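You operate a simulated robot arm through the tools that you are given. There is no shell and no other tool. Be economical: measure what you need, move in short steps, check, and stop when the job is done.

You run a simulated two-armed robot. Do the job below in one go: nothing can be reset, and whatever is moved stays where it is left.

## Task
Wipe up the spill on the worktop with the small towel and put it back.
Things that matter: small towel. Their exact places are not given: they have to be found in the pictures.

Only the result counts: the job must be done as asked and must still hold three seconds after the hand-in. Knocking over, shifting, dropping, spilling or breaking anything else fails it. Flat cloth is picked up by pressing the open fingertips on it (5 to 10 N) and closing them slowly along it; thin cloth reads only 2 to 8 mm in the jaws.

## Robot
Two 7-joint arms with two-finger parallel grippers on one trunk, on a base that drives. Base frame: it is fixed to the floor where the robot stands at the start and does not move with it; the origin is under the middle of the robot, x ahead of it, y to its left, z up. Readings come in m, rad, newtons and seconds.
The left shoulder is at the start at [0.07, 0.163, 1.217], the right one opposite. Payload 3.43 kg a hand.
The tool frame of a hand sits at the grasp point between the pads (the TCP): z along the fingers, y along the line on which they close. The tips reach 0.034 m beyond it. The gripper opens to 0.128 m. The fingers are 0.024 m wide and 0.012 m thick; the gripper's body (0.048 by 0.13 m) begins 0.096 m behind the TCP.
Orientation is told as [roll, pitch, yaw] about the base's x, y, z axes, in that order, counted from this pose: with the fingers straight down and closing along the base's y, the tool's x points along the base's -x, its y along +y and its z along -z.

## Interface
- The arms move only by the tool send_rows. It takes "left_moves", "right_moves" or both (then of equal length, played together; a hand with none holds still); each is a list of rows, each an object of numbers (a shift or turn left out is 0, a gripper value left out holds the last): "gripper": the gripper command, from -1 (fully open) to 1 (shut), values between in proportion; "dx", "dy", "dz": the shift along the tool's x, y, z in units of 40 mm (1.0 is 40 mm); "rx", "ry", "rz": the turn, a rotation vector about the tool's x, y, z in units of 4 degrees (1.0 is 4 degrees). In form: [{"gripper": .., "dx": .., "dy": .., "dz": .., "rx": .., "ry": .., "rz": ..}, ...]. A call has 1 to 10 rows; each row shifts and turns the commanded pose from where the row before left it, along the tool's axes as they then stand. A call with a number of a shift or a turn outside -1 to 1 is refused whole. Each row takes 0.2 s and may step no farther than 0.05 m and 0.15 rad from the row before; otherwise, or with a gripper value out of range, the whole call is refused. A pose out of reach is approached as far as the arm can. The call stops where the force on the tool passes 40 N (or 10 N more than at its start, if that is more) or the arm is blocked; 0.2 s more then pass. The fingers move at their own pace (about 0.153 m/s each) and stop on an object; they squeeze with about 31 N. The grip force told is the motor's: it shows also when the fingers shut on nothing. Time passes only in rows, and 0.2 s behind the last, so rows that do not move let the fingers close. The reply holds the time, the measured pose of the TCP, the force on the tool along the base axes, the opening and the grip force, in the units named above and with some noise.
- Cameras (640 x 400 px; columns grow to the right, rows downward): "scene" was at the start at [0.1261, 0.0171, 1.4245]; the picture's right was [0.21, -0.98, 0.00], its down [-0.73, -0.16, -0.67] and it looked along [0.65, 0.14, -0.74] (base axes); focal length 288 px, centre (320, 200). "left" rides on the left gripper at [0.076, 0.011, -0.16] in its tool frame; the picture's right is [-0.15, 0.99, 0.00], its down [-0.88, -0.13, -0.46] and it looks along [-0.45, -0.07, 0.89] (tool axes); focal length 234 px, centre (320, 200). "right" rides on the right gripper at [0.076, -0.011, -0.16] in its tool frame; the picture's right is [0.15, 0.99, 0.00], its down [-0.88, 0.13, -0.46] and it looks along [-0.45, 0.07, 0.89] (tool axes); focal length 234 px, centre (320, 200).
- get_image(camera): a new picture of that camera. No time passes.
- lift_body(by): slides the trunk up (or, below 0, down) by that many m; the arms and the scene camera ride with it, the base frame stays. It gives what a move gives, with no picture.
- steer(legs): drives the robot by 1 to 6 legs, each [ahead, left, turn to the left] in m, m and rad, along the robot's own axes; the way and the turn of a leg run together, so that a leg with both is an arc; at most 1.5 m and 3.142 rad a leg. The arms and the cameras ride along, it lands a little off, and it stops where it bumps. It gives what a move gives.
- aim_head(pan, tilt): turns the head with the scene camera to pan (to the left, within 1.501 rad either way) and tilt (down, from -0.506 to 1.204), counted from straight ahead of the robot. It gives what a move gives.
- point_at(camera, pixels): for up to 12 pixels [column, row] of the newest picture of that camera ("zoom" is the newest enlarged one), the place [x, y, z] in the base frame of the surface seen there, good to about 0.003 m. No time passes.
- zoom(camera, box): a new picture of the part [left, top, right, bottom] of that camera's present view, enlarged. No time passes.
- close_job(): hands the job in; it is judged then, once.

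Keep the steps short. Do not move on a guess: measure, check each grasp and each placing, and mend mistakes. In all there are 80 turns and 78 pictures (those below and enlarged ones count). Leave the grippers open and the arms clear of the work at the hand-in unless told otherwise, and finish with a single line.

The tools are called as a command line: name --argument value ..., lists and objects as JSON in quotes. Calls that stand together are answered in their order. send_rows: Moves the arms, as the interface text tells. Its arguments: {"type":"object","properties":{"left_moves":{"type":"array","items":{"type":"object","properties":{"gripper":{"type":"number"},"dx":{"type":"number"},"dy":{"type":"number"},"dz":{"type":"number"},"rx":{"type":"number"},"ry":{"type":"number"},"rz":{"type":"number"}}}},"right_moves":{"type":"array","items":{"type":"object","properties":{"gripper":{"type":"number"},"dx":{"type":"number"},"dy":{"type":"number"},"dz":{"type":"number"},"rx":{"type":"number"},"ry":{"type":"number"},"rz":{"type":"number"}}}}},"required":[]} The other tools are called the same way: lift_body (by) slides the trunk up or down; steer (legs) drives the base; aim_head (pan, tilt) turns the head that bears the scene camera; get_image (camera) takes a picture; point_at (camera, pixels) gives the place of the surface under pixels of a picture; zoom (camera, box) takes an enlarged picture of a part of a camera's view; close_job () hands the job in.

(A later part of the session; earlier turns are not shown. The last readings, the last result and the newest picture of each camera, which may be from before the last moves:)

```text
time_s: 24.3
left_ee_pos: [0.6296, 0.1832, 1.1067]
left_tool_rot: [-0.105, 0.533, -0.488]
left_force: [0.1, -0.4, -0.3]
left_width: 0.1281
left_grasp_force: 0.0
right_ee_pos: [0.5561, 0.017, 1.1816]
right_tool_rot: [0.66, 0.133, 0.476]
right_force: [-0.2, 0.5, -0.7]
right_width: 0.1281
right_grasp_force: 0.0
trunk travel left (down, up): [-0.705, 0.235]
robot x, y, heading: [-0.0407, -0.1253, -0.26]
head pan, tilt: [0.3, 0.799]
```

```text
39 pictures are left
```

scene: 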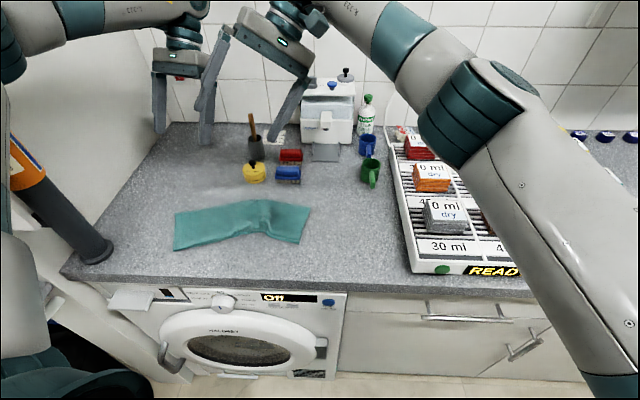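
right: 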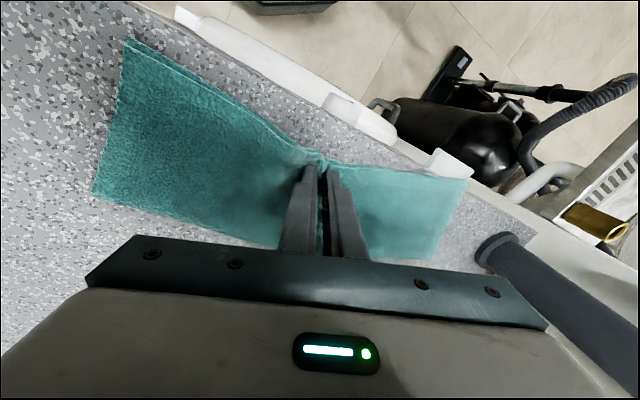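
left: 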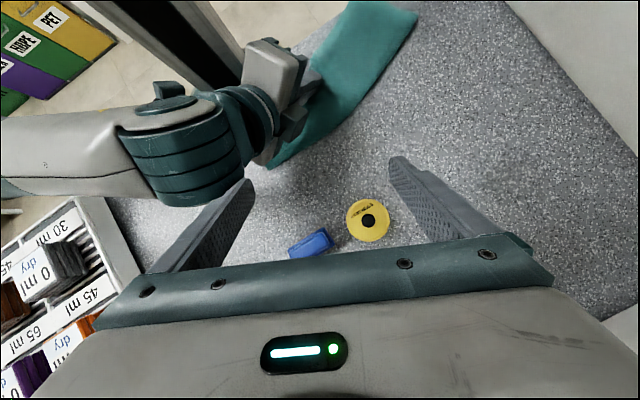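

Everything on the worktop is standing. I measure the tin, brushes and towel to see whether anything shifted.

point_at --camera "scene" --pixels '[[254, 173], [288, 175], [290, 156], [255, 150], [367, 150], [372, 175], [175, 215], [174, 250], [300, 243], [310, 208], [263, 200], [258, 229]]'

zoom --camera "scene" --box '[80, 100, 340, 280]'

get_image --camera "left"

```text
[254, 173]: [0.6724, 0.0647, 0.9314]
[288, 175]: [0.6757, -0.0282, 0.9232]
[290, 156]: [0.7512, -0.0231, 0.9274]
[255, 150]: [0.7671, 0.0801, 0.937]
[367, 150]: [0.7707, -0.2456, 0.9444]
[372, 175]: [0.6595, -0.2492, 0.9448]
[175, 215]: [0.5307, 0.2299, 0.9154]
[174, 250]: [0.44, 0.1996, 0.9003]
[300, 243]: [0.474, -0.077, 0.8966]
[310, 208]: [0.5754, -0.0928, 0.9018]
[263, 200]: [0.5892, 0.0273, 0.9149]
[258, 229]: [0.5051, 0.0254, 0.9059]
```

```text
2.22 times, centred on (210, 190) of scene
```

zoom: 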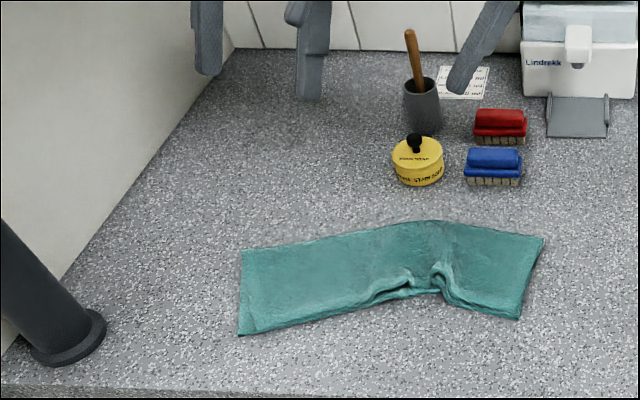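

```text
37 pictures are left
```

left: 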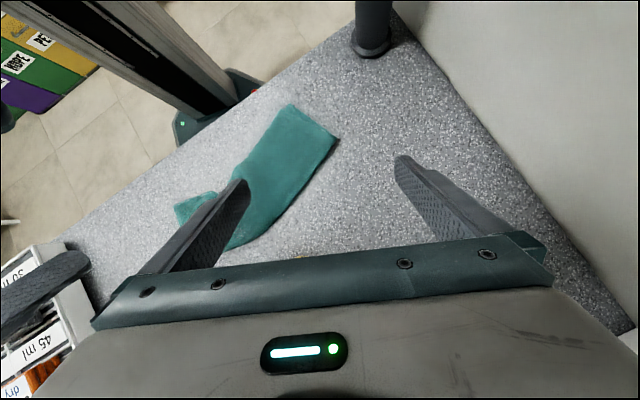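

Nothing else has shifted; only the towel is pushed about 5 cm and creased. I straighten the right hand and move it over to the right, which gives the left arm room.

send_rows --right_moves '[{"rx": 0.94, "rz": 0.67, "ry": -0.17}, {"rx": 0.94, "rz": 0.67, "ry": -0.17}, {"rx": 0.94, "rz": 0.67, "ry": -0.17}, {"rx": 0.94, "rz": 0.67, "ry": -0.17}, {"rx": 0.94, "rz": 0.67, "ry": -0.17}, {"rx": 0.94, "rz": 0.67, "ry": -0.17}, {"rx": 0.94, "rz": 0.67, "ry": -0.17}, {"rx": 0.94, "rz": 0.67, "ry": -0.17}, {"rx": 0.94, "rz": 0.67, "ry": -0.17}, {"rx": 0.94, "rz": 0.67, "ry": -0.17}]'

```text
time_s: 26.5
left_ee_pos: [0.63, 0.1823, 1.1058]
left_tool_rot: [-0.107, 0.532, -0.488]
left_force: [-0.3, 0.3, -1.0]
left_width: 0.128
left_grasp_force: 0.0
right_ee_pos: [0.585, -0.0793, 1.1776]
right_tool_rot: [-0.079, 0.15, -0.003]
right_force: [-0.2, 0.6, 0.7]
right_width: 0.1281
right_grasp_force: 0.0
right hand out of reach, approached as far as the arm can: row 6, 7, 8, 9, 10
trunk travel left (down, up): [-0.705, 0.235]
robot x, y, heading: [-0.038, -0.1248, -0.254]
head pan, tilt: [0.3, 0.799]
```

The camera sums now show the body upright again. I draw the right hand back and to the right.

send_rows --right_moves '[{"dx": 0.6, "dy": -0.9}, {"dx": 0.6, "dy": -0.9}, {"dx": 0.6, "dy": -0.9}, {"dx": 0.6, "dy": -0.9}, {"dx": 0.4, "dy": -0.9}, {"ry": -0.9, "rx": -0.4}, {"ry": -0.9, "rx": -0.4}]'

aim_head --pan 1.0 --tilt 0.6

get_image --camera "scene"

```text
time_s: 28.1
left_ee_pos: [0.629, 0.1837, 1.1077]
left_tool_rot: [-0.105, 0.533, -0.487]
left_force: [0.4, -0.6, 0.1]
left_width: 0.1281
left_grasp_force: 0.0
right_ee_pos: [0.476, -0.2572, 1.2084]
right_tool_rot: [-0.021, 0.024, 0.003]
right_force: [0.2, 0.3, -0.5]
right_width: 0.1279
right_grasp_force: 0.1
trunk travel left (down, up): [-0.705, 0.235]
robot x, y, heading: [-0.0374, -0.1242, -0.261]
head pan, tilt: [0.3, 0.799]
```

```text
time_s: 29.2
left_ee_pos: [0.6295, 0.1832, 1.1058]
left_tool_rot: [-0.108, 0.533, -0.487]
left_force: [0.5, 0.1, -0.1]
left_width: 0.1279
left_grasp_force: 0.1
right_ee_pos: [0.4759, -0.2578, 1.208]
right_tool_rot: [-0.023, 0.027, 0.005]
right_force: [-0.2, -0.4, 0.8]
right_width: 0.128
right_grasp_force: 0.1
trunk travel left (down, up): [-0.705, 0.235]
robot x, y, heading: [-0.042, -0.1273, -0.259]
head pan, tilt: [1.0, 0.6]
```

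```text
36 pictures are left
```

scene: 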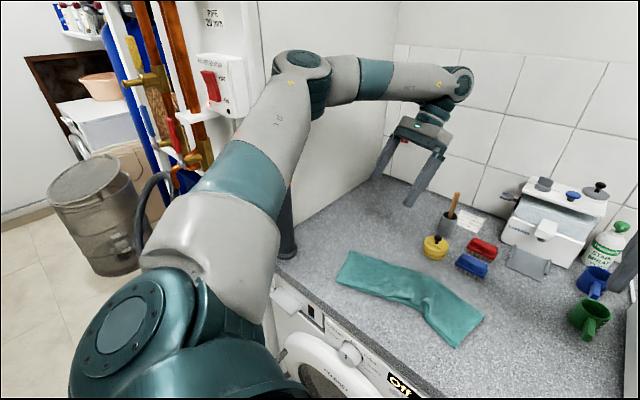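

The left elbow is near the front of the panel, so I measure the gap before moving that arm.

point_at --camera "scene" --pixels '[[300, 55], [318, 85], [280, 100], [270, 60], [240, 95], [255, 40], [215, 85], [265, 120], [285, 240], [460, 70], [200, 60], [455, 200]]'

```text
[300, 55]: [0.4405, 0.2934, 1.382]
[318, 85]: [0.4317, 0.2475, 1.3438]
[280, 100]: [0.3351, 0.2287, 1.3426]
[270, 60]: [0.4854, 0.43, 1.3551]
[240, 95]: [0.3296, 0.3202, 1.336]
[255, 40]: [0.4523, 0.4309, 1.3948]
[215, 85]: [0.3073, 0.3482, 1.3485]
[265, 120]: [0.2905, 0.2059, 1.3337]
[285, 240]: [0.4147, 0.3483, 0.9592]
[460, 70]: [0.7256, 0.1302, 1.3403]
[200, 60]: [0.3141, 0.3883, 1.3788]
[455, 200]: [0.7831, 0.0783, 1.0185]
```

The elbow sits just past the panel corner, with about 0.1 m to the side wall. My plan is to keep the left arm stretched the same way for the grasp and the wipe, and let the base carry it between them so the elbow never flares. First I level the left hand while moving it forward over the patch.

send_rows --left_moves '[{"rx": -0.17, "ry": -0.85, "rz": -0.78, "dx": -0.27, "dy": 0.16, "dz": -0.15}, {"rx": -0.17, "ry": -0.85, "rz": -0.78, "dx": -0.27, "dy": 0.15, "dz": -0.13}, {"rx": -0.17, "ry": -0.85, "rz": -0.78, "dx": -0.29, "dy": 0.13, "dz": -0.11}, {"rx": -0.17, "ry": -0.85, "rz": -0.78, "dx": -0.3, "dy": 0.11, "dz": -0.09}]'

get_image --camera "scene"

```text
time_s: 30.2
left_ee_pos: [0.6821, 0.1879, 1.1034]
left_tool_rot: [0.04, 0.304, -0.244]
left_force: [0.6, 0.6, 0.0]
left_width: 0.128
left_grasp_force: 0.0
right_ee_pos: [0.4748, -0.2542, 1.2091]
right_tool_rot: [-0.024, 0.024, 0.005]
right_force: [0.0, 0.2, 0.5]
right_width: 0.128
right_grasp_force: 0.1
trunk travel left (down, up): [-0.705, 0.235]
robot x, y, heading: [-0.0413, -0.1253, -0.258]
head pan, tilt: [1.0, 0.6]
```

```text
35 pictures are left
```

scene: 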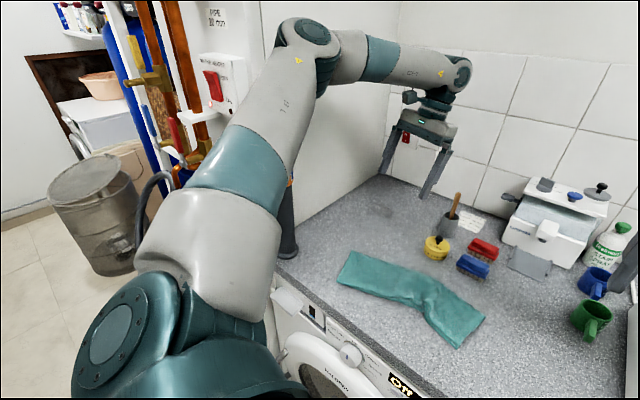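

That works well. I finish levelling and go over the patch.

send_rows --left_moves '[{"rx": 0.14, "ry": -1.0, "rz": -0.87, "dx": -0.36, "dy": 0.25, "dz": -0.08}, {"rx": 0.14, "ry": -1.0, "rz": -0.87, "dx": -0.36, "dy": 0.25, "dz": -0.05}, {"rx": 0.14, "ry": -1.0, "rz": -0.87, "dx": -0.36, "dy": 0.25}, {"rx": 0.14, "ry": -1.0, "rz": -0.87, "dx": -0.36, "dy": 0.25}]'

get_image --camera "left"

```text
time_s: 31.2
left_ee_pos: [0.748, 0.2144, 1.0974]
left_tool_rot: [0.039, 0.015, -0.012]
left_force: [0.0, -1.1, -0.2]
left_width: 0.1279
left_grasp_force: 0.1
right_ee_pos: [0.4788, -0.2582, 1.2078]
right_tool_rot: [-0.02, 0.028, 0.003]
right_force: [-0.5, 0.2, -0.3]
right_width: 0.1282
right_grasp_force: 0.1
trunk travel left (down, up): [-0.705, 0.235]
robot x, y, heading: [-0.039, -0.1254, -0.265]
head pan, tilt: [1.0, 0.6]
```

```text
34 pictures are left
```

left: 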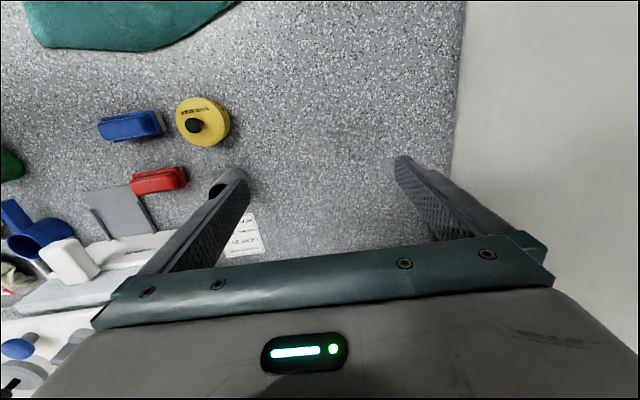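

The patch shows faintly around (345,150). I zoom in on it and measure it.

zoom --camera "left" --box '[230, 60, 470, 210]'

point_at --camera "zoom" --pixels '[[300, 220], [200, 220], [400, 220], [300, 120], [300, 320], [400, 320], [560, 200]]'

```text
2.67 times, centred on (350, 135) of left
```

zoom: 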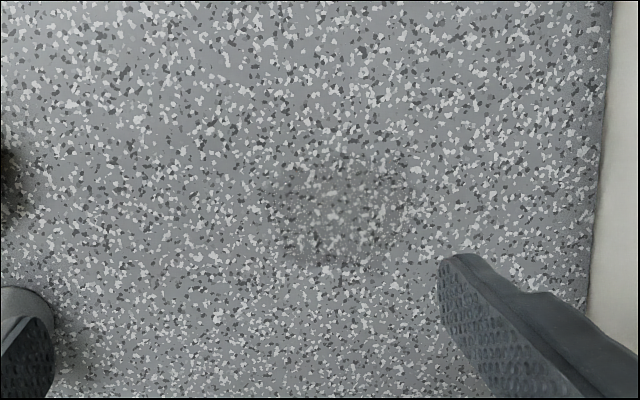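

```text
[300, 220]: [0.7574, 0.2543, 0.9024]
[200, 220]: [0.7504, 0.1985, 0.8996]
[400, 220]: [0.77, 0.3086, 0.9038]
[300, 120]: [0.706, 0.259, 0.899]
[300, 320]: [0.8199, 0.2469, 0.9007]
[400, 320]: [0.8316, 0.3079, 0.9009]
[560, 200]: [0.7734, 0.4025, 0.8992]
```

The spill is centred at about (0.755, 0.276), roughly 8 by 7 cm. I raise the left hand a little and drive the base back and to the right, which brings the hand over the towel's middle.

send_rows --left_moves '[{"dz": -0.8}]'

steer --legs '[[-0.195, -0.239, 0]]'

get_image --camera "left"

```text
time_s: 31.6
left_ee_pos: [0.746, 0.2187, 1.1301]
left_tool_rot: [0.035, 0.012, -0.009]
left_force: [-0.9, 1.0, 0.2]
left_width: 0.1281
left_grasp_force: 0.0
right_ee_pos: [0.4754, -0.2556, 1.2082]
right_tool_rot: [-0.022, 0.025, 0.005]
right_force: [-0.7, -0.6, -0.7]
right_width: 0.1279
right_grasp_force: 0.1
trunk travel left (down, up): [-0.705, 0.235]
robot x, y, heading: [-0.0384, -0.1313, -0.257]
head pan, tilt: [1.0, 0.6]
```

```text
time_s: 33.7
left_ee_pos: [0.4988, 0.0306, 1.1311]
left_tool_rot: [0.036, 0.012, -0.009]
left_force: [-0.2, 0.4, -0.7]
left_width: 0.1279
left_grasp_force: 0.0
right_ee_pos: [0.2265, -0.44, 1.209]
right_tool_rot: [-0.023, 0.025, 0.004]
right_force: [0.9, 0.2, 0.1]
right_width: 0.1278
right_grasp_force: 0.2
trunk travel left (down, up): [-0.705, 0.235]
robot x, y, heading: [-0.2857, -0.3142, -0.264]
head pan, tilt: [1.0, 0.6]
```

```text
32 pictures are left
```

left: 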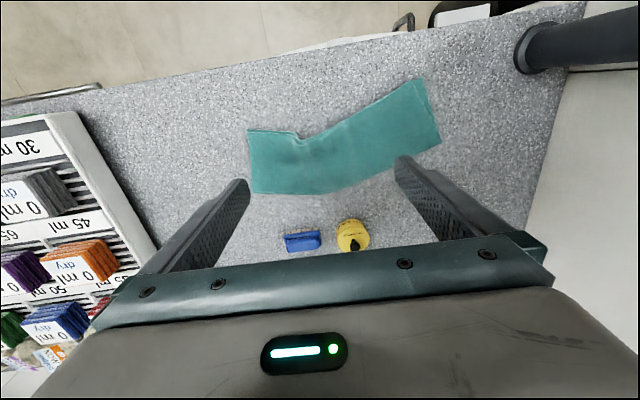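

The drive was accurate. I measure the towel in this view to place the grasp.

zoom --camera "left" --box '[230, 60, 470, 210]'

point_at --camera "left" --pixels '[[250, 133], [253, 188], [436, 144], [417, 84], [300, 142], [310, 165], [335, 182], [335, 140], [360, 145], [280, 160]]'

```text
2.67 times, centred on (350, 135) of left
```

zoom: 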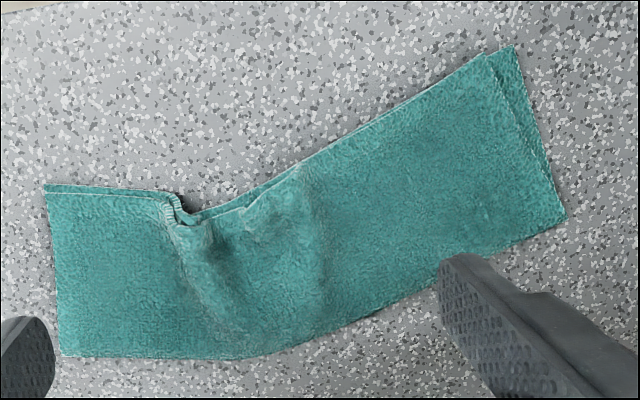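

```text
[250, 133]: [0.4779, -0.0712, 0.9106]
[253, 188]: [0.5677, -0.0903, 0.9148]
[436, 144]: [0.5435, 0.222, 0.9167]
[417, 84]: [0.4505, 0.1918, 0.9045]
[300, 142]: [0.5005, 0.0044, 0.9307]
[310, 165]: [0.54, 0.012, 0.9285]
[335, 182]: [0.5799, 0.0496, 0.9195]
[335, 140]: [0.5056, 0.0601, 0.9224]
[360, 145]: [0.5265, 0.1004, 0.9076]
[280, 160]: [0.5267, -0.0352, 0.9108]
```

A raised ridge runs from (0.50, 0.00) to (0.54, 0.05). I centre the left hand at about (0.53, 0.035), set the opening to about 0.08 m, and go down to just above the ridge.

send_rows --left_moves '[{"dx": -0.8, "dy": 0.1, "rx": 0.5, "gripper": -0.25}, {"dz": 0.9}, {"dz": 0.9}, {"dz": 0.9}, {"dz": 0.9}, {"dz": 0.5}]'

get_image --camera "left"

```text
time_s: 35.1
left_ee_pos: [0.5267, 0.0354, 0.9661]
left_tool_rot: [-0.001, 0.013, -0.01]
left_force: [-0.8, -0.1, 0.1]
left_width: 0.08
left_grasp_force: 0.1
right_ee_pos: [0.2265, -0.4419, 1.2095]
right_tool_rot: [-0.023, 0.024, 0.004]
right_force: [0.9, -0.4, -1.0]
right_width: 0.1278
right_grasp_force: 0.1
trunk travel left (down, up): [-0.705, 0.235]
robot x, y, heading: [-0.2832, -0.3117, -0.259]
head pan, tilt: [1.0, 0.6]
```

```text
30 pictures are left
```

left: 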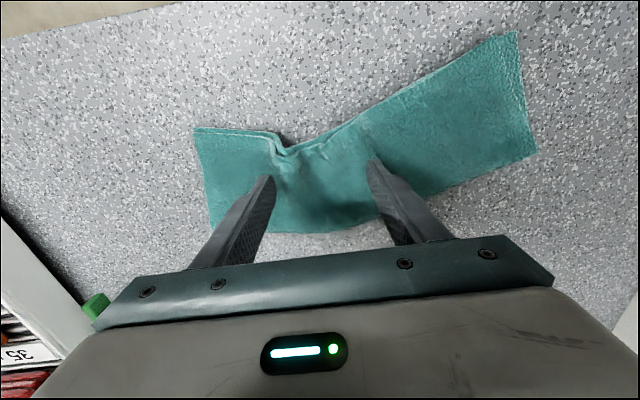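

The fingers straddle the ridge. I lower in small steps until I read about 5–10 N.

send_rows --left_moves '[{"dz": 0.2}, {"dz": 0.2}, {"dz": 0.15}, {}]'

```text
time_s: 36.1
left_ee_pos: [0.526, 0.0362, 0.9438]
left_tool_rot: [0.001, 0.011, -0.011]
left_force: [0.9, -0.6, 0.2]
left_width: 0.0799
left_grasp_force: 0.1
right_ee_pos: [0.2274, -0.442, 1.2095]
right_tool_rot: [-0.024, 0.025, 0.005]
right_force: [-0.1, 0.7, 0.0]
right_width: 0.1282
right_grasp_force: 0.1
trunk travel left (down, up): [-0.705, 0.235]
robot x, y, heading: [-0.2852, -0.3139, -0.254]
head pan, tilt: [1.0, 0.6]
```

There is no contact yet (tips at about 0.910). I continue in smaller steps.

send_rows --left_moves '[{"dz": 0.1}, {"dz": 0.08}, {}]'

```text
time_s: 36.9
left_ee_pos: [0.5242, 0.0351, 0.9395]
left_tool_rot: [0.002, 0.007, -0.009]
left_force: [2.2, 1.5, 8.7]
left_width: 0.0802
left_grasp_force: 0.1
left hand out of reach, approached as far as the arm can: row 1
right_ee_pos: [0.225, -0.4411, 1.2096]
right_tool_rot: [-0.024, 0.022, 0.003]
right_force: [0.7, 0.8, -0.1]
right_width: 0.1279
right_grasp_force: 0.0
trunk travel left (down, up): [-0.705, 0.235]
robot x, y, heading: [-0.2823, -0.3164, -0.254]
head pan, tilt: [1.0, 0.6]
```

There is 8.7 N of press. I close slowly along the cloth.

send_rows --left_moves '[{"gripper": -0.1}, {"gripper": 0.05}, {"gripper": 0.2}, {"gripper": 0.35}, {"gripper": 0.5}, {"gripper": 0.65}, {"gripper": 0.8}, {"gripper": 1.0}, {}, {}]'

get_image --camera "left"

```text
time_s: 39.1
left_ee_pos: [0.5228, 0.0344, 0.9398]
left_tool_rot: [0.002, 0.007, -0.011]
left_force: [0.0, 0.4, 9.9]
left_width: 0.0145
left_grasp_force: 31.9
right_ee_pos: [0.226, -0.4426, 1.2096]
right_tool_rot: [-0.025, 0.023, 0.003]
right_force: [-0.1, 0.1, -0.4]
right_width: 0.128
right_grasp_force: 0.0
trunk travel left (down, up): [-0.705, 0.235]
robot x, y, heading: [-0.2902, -0.3121, -0.259]
head pan, tilt: [1.0, 0.6]
```

```text
29 pictures are left
```

left: 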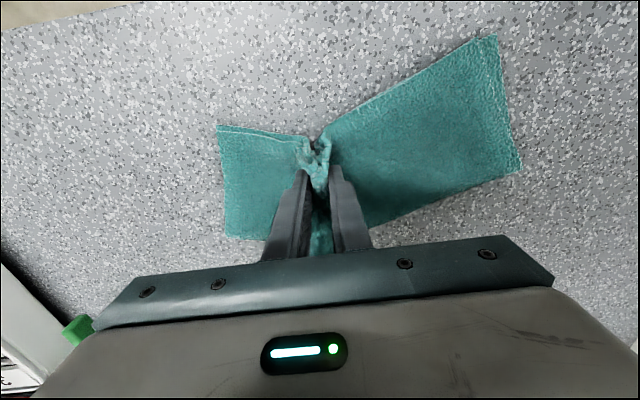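

The towel is firmly gripped (14.5 mm of folds at 32 N). I lift it straight up.

send_rows --left_moves '[{"dz": -0.5}, {"dz": -0.9}, {"dz": -0.9}, {"dz": -0.9}, {"dz": -0.9}, {"dz": -0.9}, {"dz": -0.9}, {}]'

get_image --camera "scene"

```text
time_s: 40.9
left_ee_pos: [0.5283, 0.0348, 1.1722]
left_tool_rot: [0.0, 0.012, -0.009]
left_force: [0.2, -0.6, 0.0]
left_width: 0.0144
left_grasp_force: 31.4
right_ee_pos: [0.2262, -0.442, 1.2088]
right_tool_rot: [-0.023, 0.024, 0.003]
right_force: [-0.8, -0.5, 0.4]
right_width: 0.1281
right_grasp_force: 0.0
trunk travel left (down, up): [-0.705, 0.235]
robot x, y, heading: [-0.2871, -0.3157, -0.261]
head pan, tilt: [1.0, 0.6]
```

```text
28 pictures are left
```

scene: 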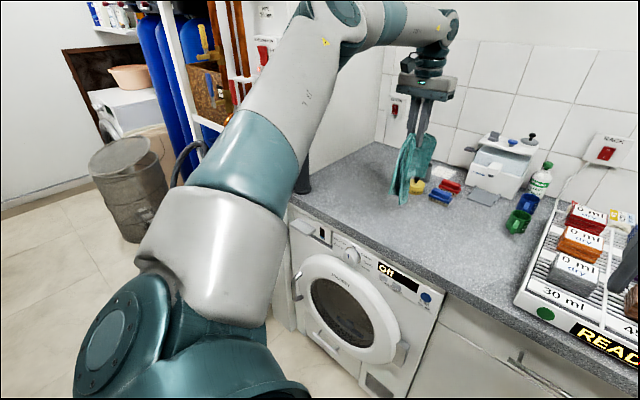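

The towel hangs clean in the hand. I drive the base diagonally forward and left, back to the wiping stand, with the arm kept stretched.

steer --legs '[[0.203, 0.246, 0]]'

get_image --camera "scene"

```text
time_s: 43.0
left_ee_pos: [0.7872, 0.226, 1.1733]
left_tool_rot: [0.002, 0.011, -0.001]
left_force: [0.4, 0.2, -0.2]
left_width: 0.0144
left_grasp_force: 30.6
right_ee_pos: [0.4892, -0.253, 1.2101]
right_tool_rot: [-0.024, 0.021, 0.014]
right_force: [0.7, 0.4, 0.6]
right_width: 0.128
right_grasp_force: 0.0
trunk travel left (down, up): [-0.705, 0.235]
robot x, y, heading: [-0.0237, -0.1287, -0.248]
head pan, tilt: [1.0, 0.6]
```

```text
27 pictures are left
```

scene: 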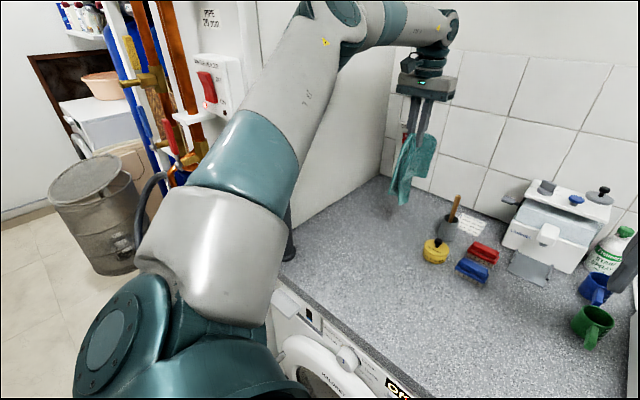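

All clear. I move the hand over the spill at (0.755, 0.28) and lower it most of the way.

send_rows --left_moves '[{"dx": 0.4, "dy": 0.7}, {"dx": 0.4, "dy": 0.7}, {"dz": 0.9}, {"dz": 0.9}, {"dz": 0.9}, {"dz": 0.9}, {"dz": 0.9}]'

get_image --camera "left"

get_image --camera "scene"

```text
time_s: 44.6
left_ee_pos: [0.7541, 0.2732, 0.9931]
left_tool_rot: [0.008, 0.012, 0.001]
left_force: [0.1, 0.4, 0.5]
left_width: 0.0142
left_grasp_force: 30.8
right_ee_pos: [0.492, -0.2621, 1.2083]
right_tool_rot: [-0.017, 0.023, 0.014]
right_force: [-0.2, 0.9, 0.4]
right_width: 0.1276
right_grasp_force: 0.2
trunk travel left (down, up): [-0.705, 0.235]
robot x, y, heading: [-0.0243, -0.1267, -0.242]
head pan, tilt: [1.0, 0.6]
```

```text
26 pictures are left
```

left: 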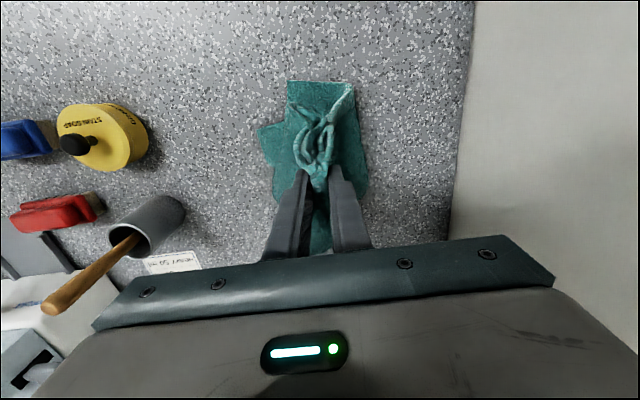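

```text
25 pictures are left
```

scene: 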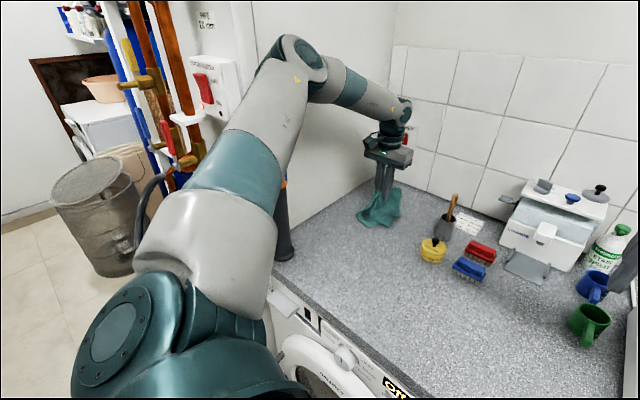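

The towel is on the patch. I press down gently, in small steps.

send_rows --left_moves '[{"dz": 0.5}, {"dz": 0.3}, {"dz": 0.2}, {"dz": 0.1}, {}]'

```text
time_s: 45.8
left_ee_pos: [0.7531, 0.2778, 0.9528]
left_tool_rot: [0.005, 0.007, 0.001]
left_force: [5.4, 0.0, 20.8]
left_width: 0.0143
left_grasp_force: 30.9
right_ee_pos: [0.4897, -0.2583, 1.2099]
right_tool_rot: [-0.02, 0.023, 0.015]
right_force: [-0.3, -0.3, 0.3]
right_width: 0.1278
right_grasp_force: 0.1
trunk travel left (down, up): [-0.705, 0.235]
robot x, y, heading: [-0.0251, -0.1289, -0.25]
head pan, tilt: [1.0, 0.6]
```

The press is firm at 21 N. I wipe with slow strokes around the patch, keeping y between 0.22 and 0.31, well away from the pot and the wall.

send_rows --left_moves '[{"dy": 0.7, "dz": -0.07}, {"dx": -0.8}, {"dy": -0.9}, {"dy": -0.9}, {"dx": 0.8}, {"dx": 0.8}, {"dy": 0.9}, {"dy": 0.9}, {"dx": -0.8}, {"dy": -0.7}]'

```text
time_s: 48.0
left_ee_pos: [0.7416, 0.2643, 0.9541]
left_tool_rot: [0.012, 0.023, -0.008]
left_force: [1.5, 3.1, 7.2]
left_width: 0.0143
left_grasp_force: 31.0
left hand out of reach, approached as far as the arm can: row 2
right_ee_pos: [0.4975, -0.2677, 1.2027]
right_tool_rot: [-0.012, 0.032, 0.008]
right_force: [0.7, -0.3, 0.0]
right_width: 0.1277
right_grasp_force: 0.0
trunk travel left (down, up): [-0.705, 0.235]
robot x, y, heading: [-0.028, -0.1305, -0.256]
head pan, tilt: [1.0, 0.6]
```

The first pass went fine. I do a second pass with more press and denser strokes.

send_rows --left_moves '[{"dz": 0.1, "dy": 0.6}, {"dx": -0.6, "dy": 0.4}, {"dy": -0.9}, {"dy": -0.9}, {"dx": 0.5}, {"dy": 0.9}, {"dy": 0.9}, {"dx": 0.6}, {"dy": -0.9}, {"dy": -0.9}]'

send_rows --left_moves '[{"dx": 0.3, "dy": 0.5}, {"dy": 0.8}, {"dz": -0.5}, {"dz": -0.9}, {"dz": -0.9}, {"dz": -0.9}, {"dz": -0.9}, {"dz": -0.9}, {"dz": -0.5}]'

get_image --camera "left"

get_image --camera "scene"

```text
time_s: 50.3
left_ee_pos: [0.7283, 0.2283, 0.9522]
left_tool_rot: [0.008, 0.012, -0.02]
left_force: [0.5, 2.5, 10.3]
left_width: 0.0143
left_grasp_force: 31.3
right_ee_pos: [0.4971, -0.2649, 1.2061]
right_tool_rot: [-0.019, 0.03, 0.003]
right_force: [0.5, 0.3, 0.1]
right_width: 0.1281
right_grasp_force: 0.0
trunk travel left (down, up): [-0.705, 0.235]
robot x, y, heading: [-0.0235, -0.1309, -0.26]
head pan, tilt: [1.0, 0.6]
stopped in row 10 (left hand): the force on the tool passed its limit (the readings are from after the stop); the commanded pose is now the measured one
```

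```text
time_s: 52.3
left_ee_pos: [0.7737, 0.2385, 1.1664]
left_tool_rot: [0.012, 0.025, -0.094]
left_force: [-0.1, -1.0, -0.7]
left_width: 0.0142
left_grasp_force: 31.6
right_ee_pos: [0.5061, -0.2875, 1.2005]
right_tool_rot: [-0.014, 0.041, -0.08]
right_force: [0.4, -0.1, 0.1]
right_width: 0.1278
right_grasp_force: 0.1
trunk travel left (down, up): [-0.705, 0.235]
robot x, y, heading: [-0.0061, -0.1014, -0.341]
head pan, tilt: [1.0, 0.6]
```

```text
24 pictures are left
```

left: 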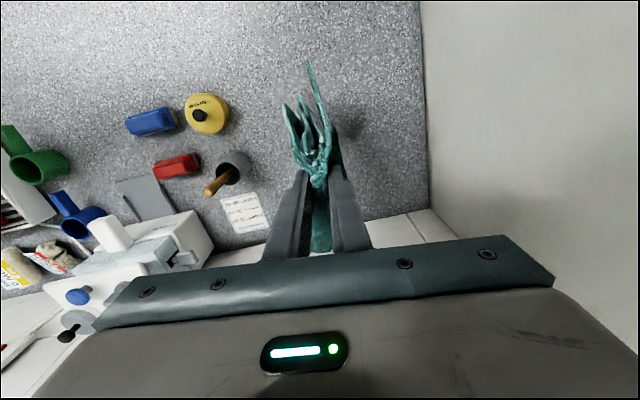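

```text
23 pictures are left
```

scene: 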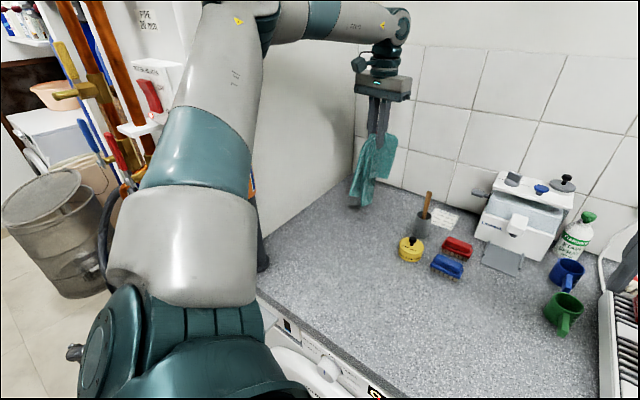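

The base has turned slightly (heading −0.34), so the elbow likely brushed the panel. I check the wiped spot from both cameras.

zoom --camera "left" --box '[240, 40, 440, 200]'

zoom --camera "scene" --box '[250, 140, 450, 290]'

```text
2.50 times, centred on (340, 120) of left
```

zoom: 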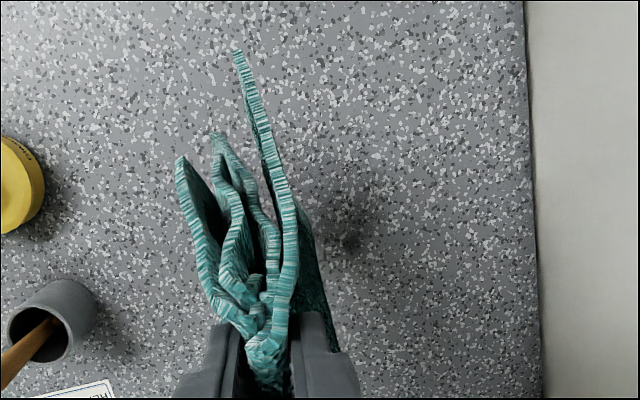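

```text
2.67 times, centred on (350, 215) of scene
```

zoom: 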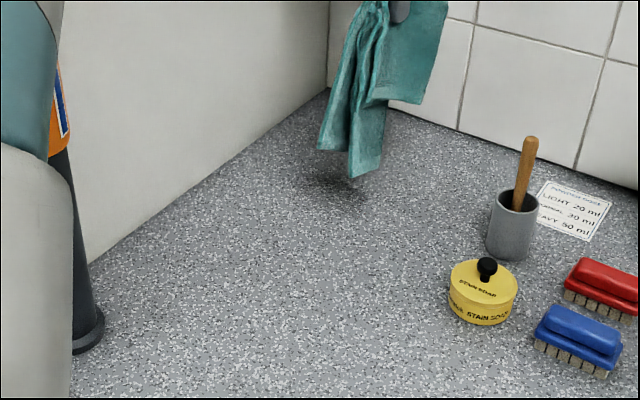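

A small dark spot remains at zoom (350,240) in the hand camera. It may be residue or the towel's shadow, so I measure it.

point_at --camera "zoom" --pixels '[[340, 190], [345, 180], [320, 195], [365, 195]]'

point_at --camera "left" --pixels '[[380, 136], [395, 120], [365, 115], [385, 155], [400, 140], [372, 137]]'

```text
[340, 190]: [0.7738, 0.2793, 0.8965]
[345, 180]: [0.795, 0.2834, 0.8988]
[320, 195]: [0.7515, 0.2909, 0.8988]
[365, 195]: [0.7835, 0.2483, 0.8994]
```

```text
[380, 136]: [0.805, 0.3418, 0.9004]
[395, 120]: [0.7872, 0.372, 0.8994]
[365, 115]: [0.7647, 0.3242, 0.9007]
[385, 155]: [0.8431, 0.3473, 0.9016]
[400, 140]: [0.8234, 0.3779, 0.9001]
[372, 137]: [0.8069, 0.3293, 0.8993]
```

The spot lies around (0.79, 0.29), possibly leftover. I swing the towel aside (a bit higher and 6 cm to the right) for a clear look.

send_rows --left_moves '[{"dz": -0.8}, {"dx": 0.5, "dy": -0.7}, {"dx": 0.8, "dy": -0.7}, {}]'

zoom --camera "left" --box '[280, 60, 480, 220]'

zoom --camera "scene" --box '[250, 140, 450, 290]'

```text
time_s: 53.3
left_ee_pos: [0.7386, 0.1607, 1.2075]
left_tool_rot: [0.024, 0.023, -0.143]
left_force: [0.4, 0.7, -1.1]
left_width: 0.0141
left_grasp_force: 31.1
right_ee_pos: [0.5051, -0.3007, 1.2011]
right_tool_rot: [-0.004, 0.039, -0.125]
right_force: [0.0, -0.3, 0.4]
right_width: 0.1277
right_grasp_force: 0.1
trunk travel left (down, up): [-0.705, 0.235]
robot x, y, heading: [-0.0006, -0.0856, -0.386]
head pan, tilt: [1.0, 0.6]
```

```text
2.50 times, centred on (380, 140) of left
```

zoom: 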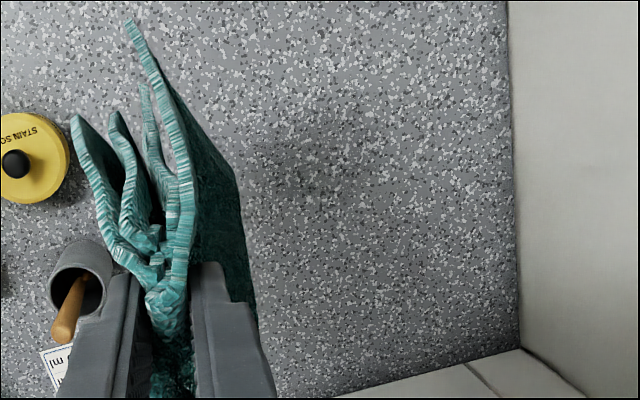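

```text
2.67 times, centred on (350, 215) of scene
```

zoom: 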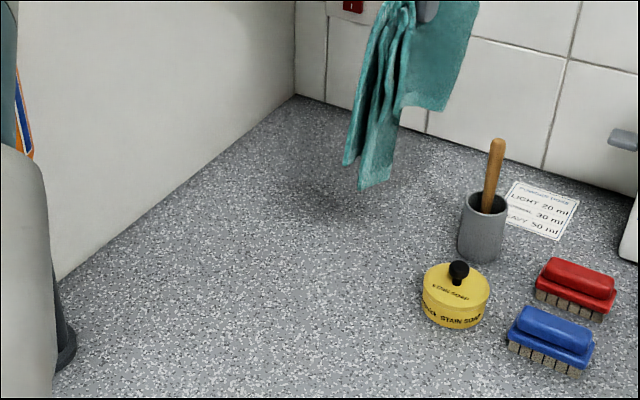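

A faint patch still shows at left-camera pixel (376,120). I measure it, and stop pulling the arm in because the base is being turned by the elbow.

get_image --camera "left"

point_at --camera "left" --pixels '[[376, 120], [360, 120], [392, 120], [376, 105], [376, 135]]'

point_at --camera "zoom" --pixels '[[330, 195], [290, 170], [330, 150], [370, 200]]'

aim_head --pan 1.2 --tilt 0.35

get_image --camera "scene"

```text
18 pictures are left
```

left: 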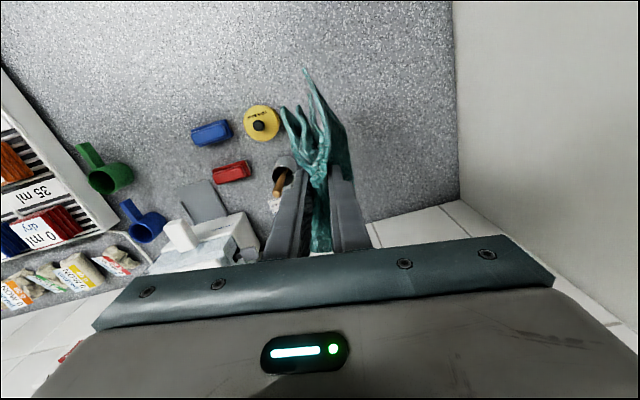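

```text
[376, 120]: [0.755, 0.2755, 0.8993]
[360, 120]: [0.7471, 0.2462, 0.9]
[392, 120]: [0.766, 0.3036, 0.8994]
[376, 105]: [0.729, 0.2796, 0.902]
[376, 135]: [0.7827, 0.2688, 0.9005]
```

```text
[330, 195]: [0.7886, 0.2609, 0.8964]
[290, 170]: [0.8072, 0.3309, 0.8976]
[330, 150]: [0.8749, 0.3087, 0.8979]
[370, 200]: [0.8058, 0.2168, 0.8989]
```

```text
time_s: 54.1
left_ee_pos: [0.7376, 0.1599, 1.2082]
left_tool_rot: [0.024, 0.02, -0.149]
left_force: [0.1, 0.4, -0.8]
left_width: 0.014
left_grasp_force: 30.7
right_ee_pos: [0.5032, -0.3022, 1.2006]
right_tool_rot: [-0.005, 0.036, -0.13]
right_force: [1.3, 0.5, -0.5]
right_width: 0.1281
right_grasp_force: 0.0
trunk travel left (down, up): [-0.705, 0.235]
robot x, y, heading: [0.0013, -0.0848, -0.392]
head pan, tilt: [1.201, 0.351]
```

```text
17 pictures are left
```

scene: 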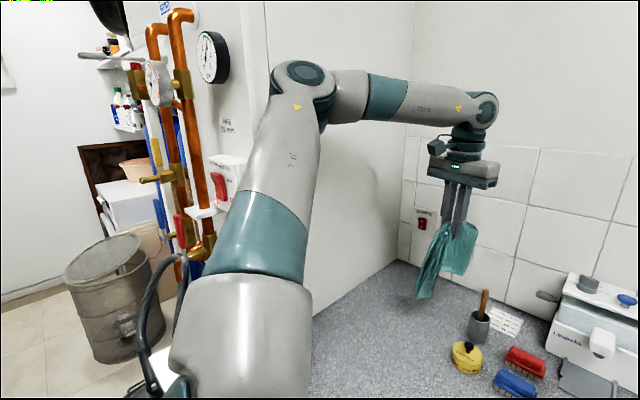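

The patch remains faintly at exactly (0.755, 0.276), so more wiping is needed. First I stretch the arm out to the left again and shift the base 8 cm right, so the elbow comes free.

send_rows --left_moves '[{"dx": -0.3, "dy": 0.9}, {"dx": -0.3, "dy": 0.9}, {"dx": -0.3, "dy": 0.9}]'

steer --legs '[[0, -0.085, 0]]'

```text
time_s: 54.9
left_ee_pos: [0.7819, 0.2572, 1.2126]
left_tool_rot: [0.031, 0.011, -0.153]
left_force: [-0.9, -0.8, -0.4]
left_width: 0.014
left_grasp_force: 31.1
right_ee_pos: [0.4959, -0.3048, 1.2034]
right_tool_rot: [-0.002, 0.029, -0.131]
right_force: [-1.6, -1.0, 0.0]
right_width: 0.1279
right_grasp_force: 0.1
trunk travel left (down, up): [-0.705, 0.235]
robot x, y, heading: [0.001, -0.0845, -0.393]
head pan, tilt: [1.201, 0.351]
```

```text
time_s: 56.0
left_ee_pos: [0.7495, 0.2351, 1.2017]
left_tool_rot: [0.006, 0.012, -0.134]
left_force: [-0.5, 0.4, -0.6]
left_width: 0.0144
left_grasp_force: 30.8
right_ee_pos: [0.4703, -0.3333, 1.2073]
right_tool_rot: [-0.023, 0.028, -0.117]
right_force: [0.0, 0.5, 0.4]
right_width: 0.1281
right_grasp_force: 0.0
trunk travel left (down, up): [-0.705, 0.235]
robot x, y, heading: [-0.0271, -0.1423, -0.381]
head pan, tilt: [1.201, 0.351]
stopped in leg 1: the robot was blocked; the commanded pose is now the measured one
```

The base moved about 6.5 cm, which is enough. I bring the towel back over the spill and lower it.

send_rows --left_moves '[{"dy": 0.9}, {"dz": 0.9, "dy": 0.2}, {"dz": 0.9}, {"dz": 0.9}, {"dz": 0.9}, {"dz": 0.9}, {"dz": 0.7}, {"dz": 0.4}, {"dz": 0.2}]'

```text
time_s: 58.0
left_ee_pos: [0.7562, 0.2685, 0.973]
left_tool_rot: [0.018, 0.014, -0.142]
left_force: [-0.4, -0.3, 0.1]
left_width: 0.0139
left_grasp_force: 31.0
right_ee_pos: [0.4713, -0.3462, 1.2051]
right_tool_rot: [-0.015, 0.03, -0.12]
right_force: [-0.8, -0.2, 0.3]
right_width: 0.128
right_grasp_force: 0.1
trunk travel left (down, up): [-0.705, 0.235]
robot x, y, heading: [-0.027, -0.1425, -0.385]
head pan, tilt: [1.201, 0.351]
```

Now I press until there is contact and then wipe with overlapping strokes.

send_rows --left_moves '[{"dz": 0.3}, {"dz": 0.2}, {"dz": 0.1}, {}]'

```text
time_s: 59.0
left_ee_pos: [0.7553, 0.269, 0.9543]
left_tool_rot: [0.015, 0.007, -0.14]
left_force: [2.5, -2.3, 20.0]
left_width: 0.014
left_grasp_force: 31.0
right_ee_pos: [0.4686, -0.3436, 1.2065]
right_tool_rot: [-0.014, 0.027, -0.117]
right_force: [0.0, 0.5, 0.0]
right_width: 0.1279
right_grasp_force: 0.1
trunk travel left (down, up): [-0.705, 0.235]
robot x, y, heading: [-0.0262, -0.1467, -0.381]
head pan, tilt: [1.201, 0.351]
```

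send_rows --left_moves '[{"dx": -0.8, "dy": -0.4}, {"dy": -0.6, "dz": -0.03}, {"dy": 0.9}, {"dy": 0.9}, {"dx": 0.5}, {"dy": -0.9}, {"dy": -0.9}, {"dx": 0.5}, {"dy": 0.9}, {"dy": 0.9}]'

send_rows --left_moves '[{"dx": 0.5}, {"dy": -0.9}, {"dy": -0.9}, {"dx": 0.4}, {"dy": 0.9}, {"dy": 0.9}, {"dx": -0.5, "dy": -0.8}, {"dx": -0.7}, {"dx": -0.7}, {"dx": 0.6}]'

```text
time_s: 61.2
left_ee_pos: [0.7501, 0.2645, 0.9567]
left_tool_rot: [0.019, 0.023, -0.17]
left_force: [-1.2, -2.3, 5.5]
left_width: 0.0142
left_grasp_force: 30.6
left hand out of reach, approached as far as the arm can: row 3, 4
right_ee_pos: [0.4792, -0.3598, 1.2019]
right_tool_rot: [-0.012, 0.037, -0.148]
right_force: [-1.1, -0.3, 0.1]
right_width: 0.1281
right_grasp_force: 0.1
trunk travel left (down, up): [-0.705, 0.235]
robot x, y, heading: [-0.0184, -0.1423, -0.417]
head pan, tilt: [1.201, 0.351]
```

```text
time_s: 63.4
left_ee_pos: [0.7369, 0.2526, 0.9542]
left_tool_rot: [0.014, 0.016, -0.138]
left_force: [0.6, 2.9, 5.2]
left_width: 0.0141
left_grasp_force: 31.2
right_ee_pos: [0.471, -0.3451, 1.2051]
right_tool_rot: [-0.015, 0.03, -0.116]
right_force: [0.0, 0.3, 1.0]
right_width: 0.1276
right_grasp_force: 0.1
trunk travel left (down, up): [-0.705, 0.235]
robot x, y, heading: [-0.0246, -0.148, -0.385]
head pan, tilt: [1.201, 0.351]
```

I lift the towel and look at the spot with the scene camera.

send_rows --left_moves '[{"dz": -0.6}, {"dz": -0.9}, {"dz": -0.9}, {"dz": -0.9}, {"dz": -0.9}, {"dz": -0.9}, {"dz": -0.9}, {"dz": -0.5}]'

aim_head --pan 0.75 --tilt 0.6

zoom --camera "scene" --box '[220, 120, 460, 270]'

zoom --camera "left" --box '[260, 60, 460, 220]'

```text
time_s: 65.2
left_ee_pos: [0.7559, 0.2421, 1.2112]
left_tool_rot: [0.008, 0.022, -0.154]
left_force: [-0.7, 0.3, 0.1]
left_width: 0.014
left_grasp_force: 31.1
right_ee_pos: [0.477, -0.3458, 1.2017]
right_tool_rot: [-0.017, 0.039, -0.134]
right_force: [-1.0, -0.7, 0.1]
right_width: 0.1278
right_grasp_force: 0.1
trunk travel left (down, up): [-0.705, 0.235]
robot x, y, heading: [-0.0288, -0.141, -0.399]
head pan, tilt: [1.201, 0.351]
```

```text
time_s: 66.1
left_ee_pos: [0.755, 0.2411, 1.2079]
left_tool_rot: [0.011, 0.021, -0.151]
left_force: [-0.3, 0.3, -0.5]
left_width: 0.0142
left_grasp_force: 30.7
right_ee_pos: [0.4787, -0.3474, 1.2008]
right_tool_rot: [-0.018, 0.039, -0.129]
right_force: [1.2, 0.7, -0.1]
right_width: 0.1281
right_grasp_force: 0.1
trunk travel left (down, up): [-0.705, 0.235]
robot x, y, heading: [-0.0256, -0.1414, -0.397]
head pan, tilt: [0.75, 0.6]
```

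```text
2.67 times, centred on (340, 195) of scene
```

zoom: 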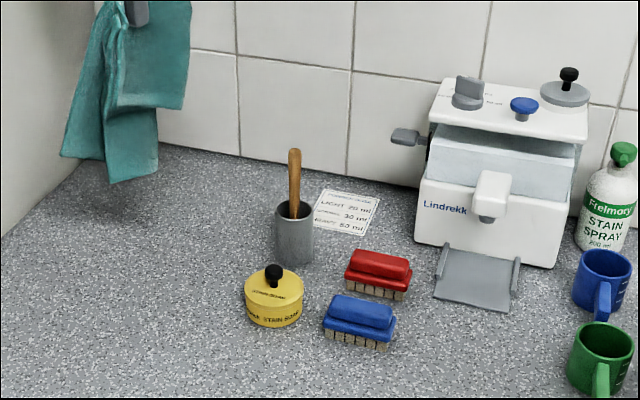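

```text
2.50 times, centred on (360, 140) of left
```

zoom: 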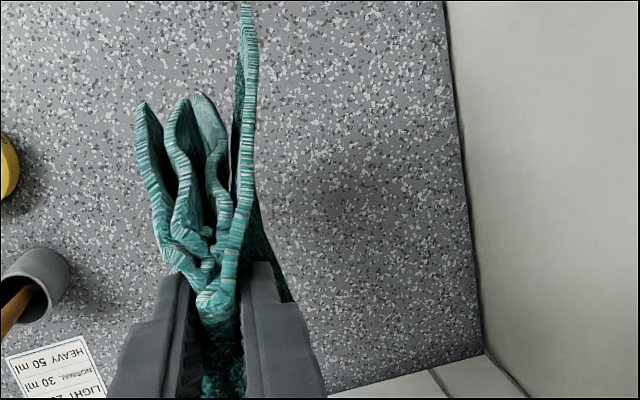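

I measure the remaining dark spot at zoom (340,200), to tell a towel shadow from leftover wet.

point_at --camera "zoom" --pixels '[[340, 200], [310, 180], [370, 160], [340, 120], [300, 100], [340, 260]]'

```text
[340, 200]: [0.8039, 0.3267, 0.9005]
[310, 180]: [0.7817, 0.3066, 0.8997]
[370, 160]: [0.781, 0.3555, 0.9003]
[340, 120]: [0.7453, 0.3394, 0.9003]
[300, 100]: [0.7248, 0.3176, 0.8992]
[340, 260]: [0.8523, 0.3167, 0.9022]
```

I can't tell from here because the towel hides the centre. I raise the towel higher and drive right and then back, on the way to the towel's place, for an unobstructed look.

send_rows --left_moves '[{"dz": -0.8}, {"dz": -0.8}, {}]'

steer --legs '[[-0.009, -0.134, 0], [-0.11, -0.176, 0]]'

aim_head --pan 0.85 --tilt 0.65

get_image --camera "scene"

```text
time_s: 66.9
left_ee_pos: [0.735, 0.2487, 1.2825]
left_tool_rot: [0.015, 0.013, -0.134]
left_force: [0.8, -0.6, 0.1]
left_width: 0.0137
left_grasp_force: 30.8
right_ee_pos: [0.4687, -0.3441, 1.206]
right_tool_rot: [-0.013, 0.027, -0.116]
right_force: [0.2, -0.8, 0.2]
right_width: 0.128
right_grasp_force: 0.0
trunk travel left (down, up): [-0.705, 0.235]
robot x, y, heading: [-0.0256, -0.1418, -0.386]
head pan, tilt: [0.75, 0.6]
```

```text
time_s: 69.4
left_ee_pos: [0.5048, 0.0179, 1.2779]
left_tool_rot: [0.004, 0.009, -0.136]
left_force: [-0.5, 0.0, 0.2]
left_width: 0.014
left_grasp_force: 31.3
right_ee_pos: [0.2391, -0.5757, 1.2087]
right_tool_rot: [-0.025, 0.026, -0.115]
right_force: [0.6, 0.5, -0.3]
right_width: 0.1278
right_grasp_force: 0.0
trunk travel left (down, up): [-0.705, 0.235]
robot x, y, heading: [-0.2543, -0.3875, -0.374]
head pan, tilt: [0.75, 0.6]
```

```text
time_s: 70.1
left_ee_pos: [0.5033, 0.0173, 1.2803]
left_tool_rot: [0.004, 0.007, -0.134]
left_force: [-0.3, 0.5, -0.5]
left_width: 0.0141
left_grasp_force: 31.1
right_ee_pos: [0.2372, -0.5753, 1.21]
right_tool_rot: [-0.024, 0.023, -0.116]
right_force: [0.3, -1.3, 0.2]
right_width: 0.1279
right_grasp_force: 0.0
trunk travel left (down, up): [-0.705, 0.235]
robot x, y, heading: [-0.2516, -0.3829, -0.382]
head pan, tilt: [0.85, 0.649]
```

```text
14 pictures are left
```

scene: 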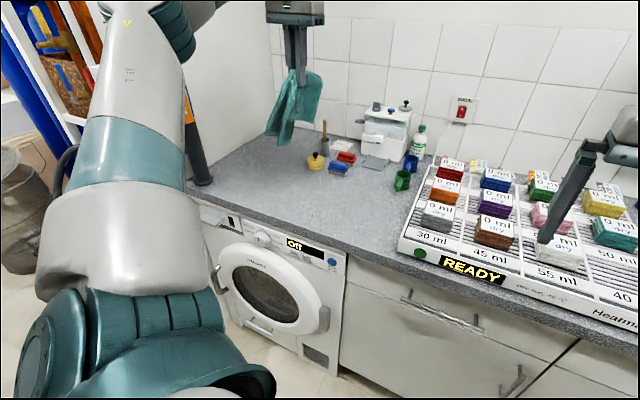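

I zoom on the spill place, left of the tin.

zoom --camera "scene" --box '[190, 115, 350, 215]'

point_at --camera "zoom" --pixels '[[300, 150], [260, 160], [340, 130], [400, 150], [220, 190], [300, 180], [350, 160]]'

```text
4.00 times, centred on (270, 165) of scene
```

zoom: 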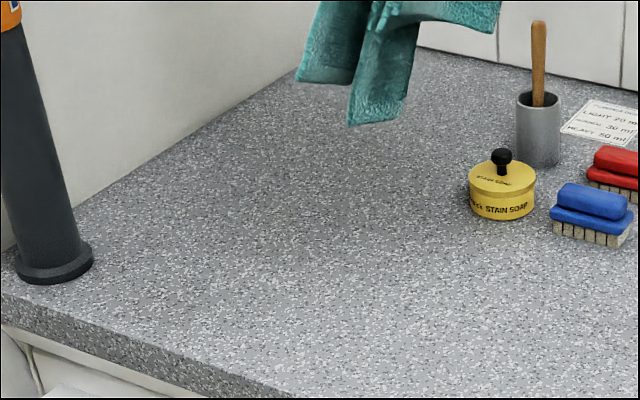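

```text
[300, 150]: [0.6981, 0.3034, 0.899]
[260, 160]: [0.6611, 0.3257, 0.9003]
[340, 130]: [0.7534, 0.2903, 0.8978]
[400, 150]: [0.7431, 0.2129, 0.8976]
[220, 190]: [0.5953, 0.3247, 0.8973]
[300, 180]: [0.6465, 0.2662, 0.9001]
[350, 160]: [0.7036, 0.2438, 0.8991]
```

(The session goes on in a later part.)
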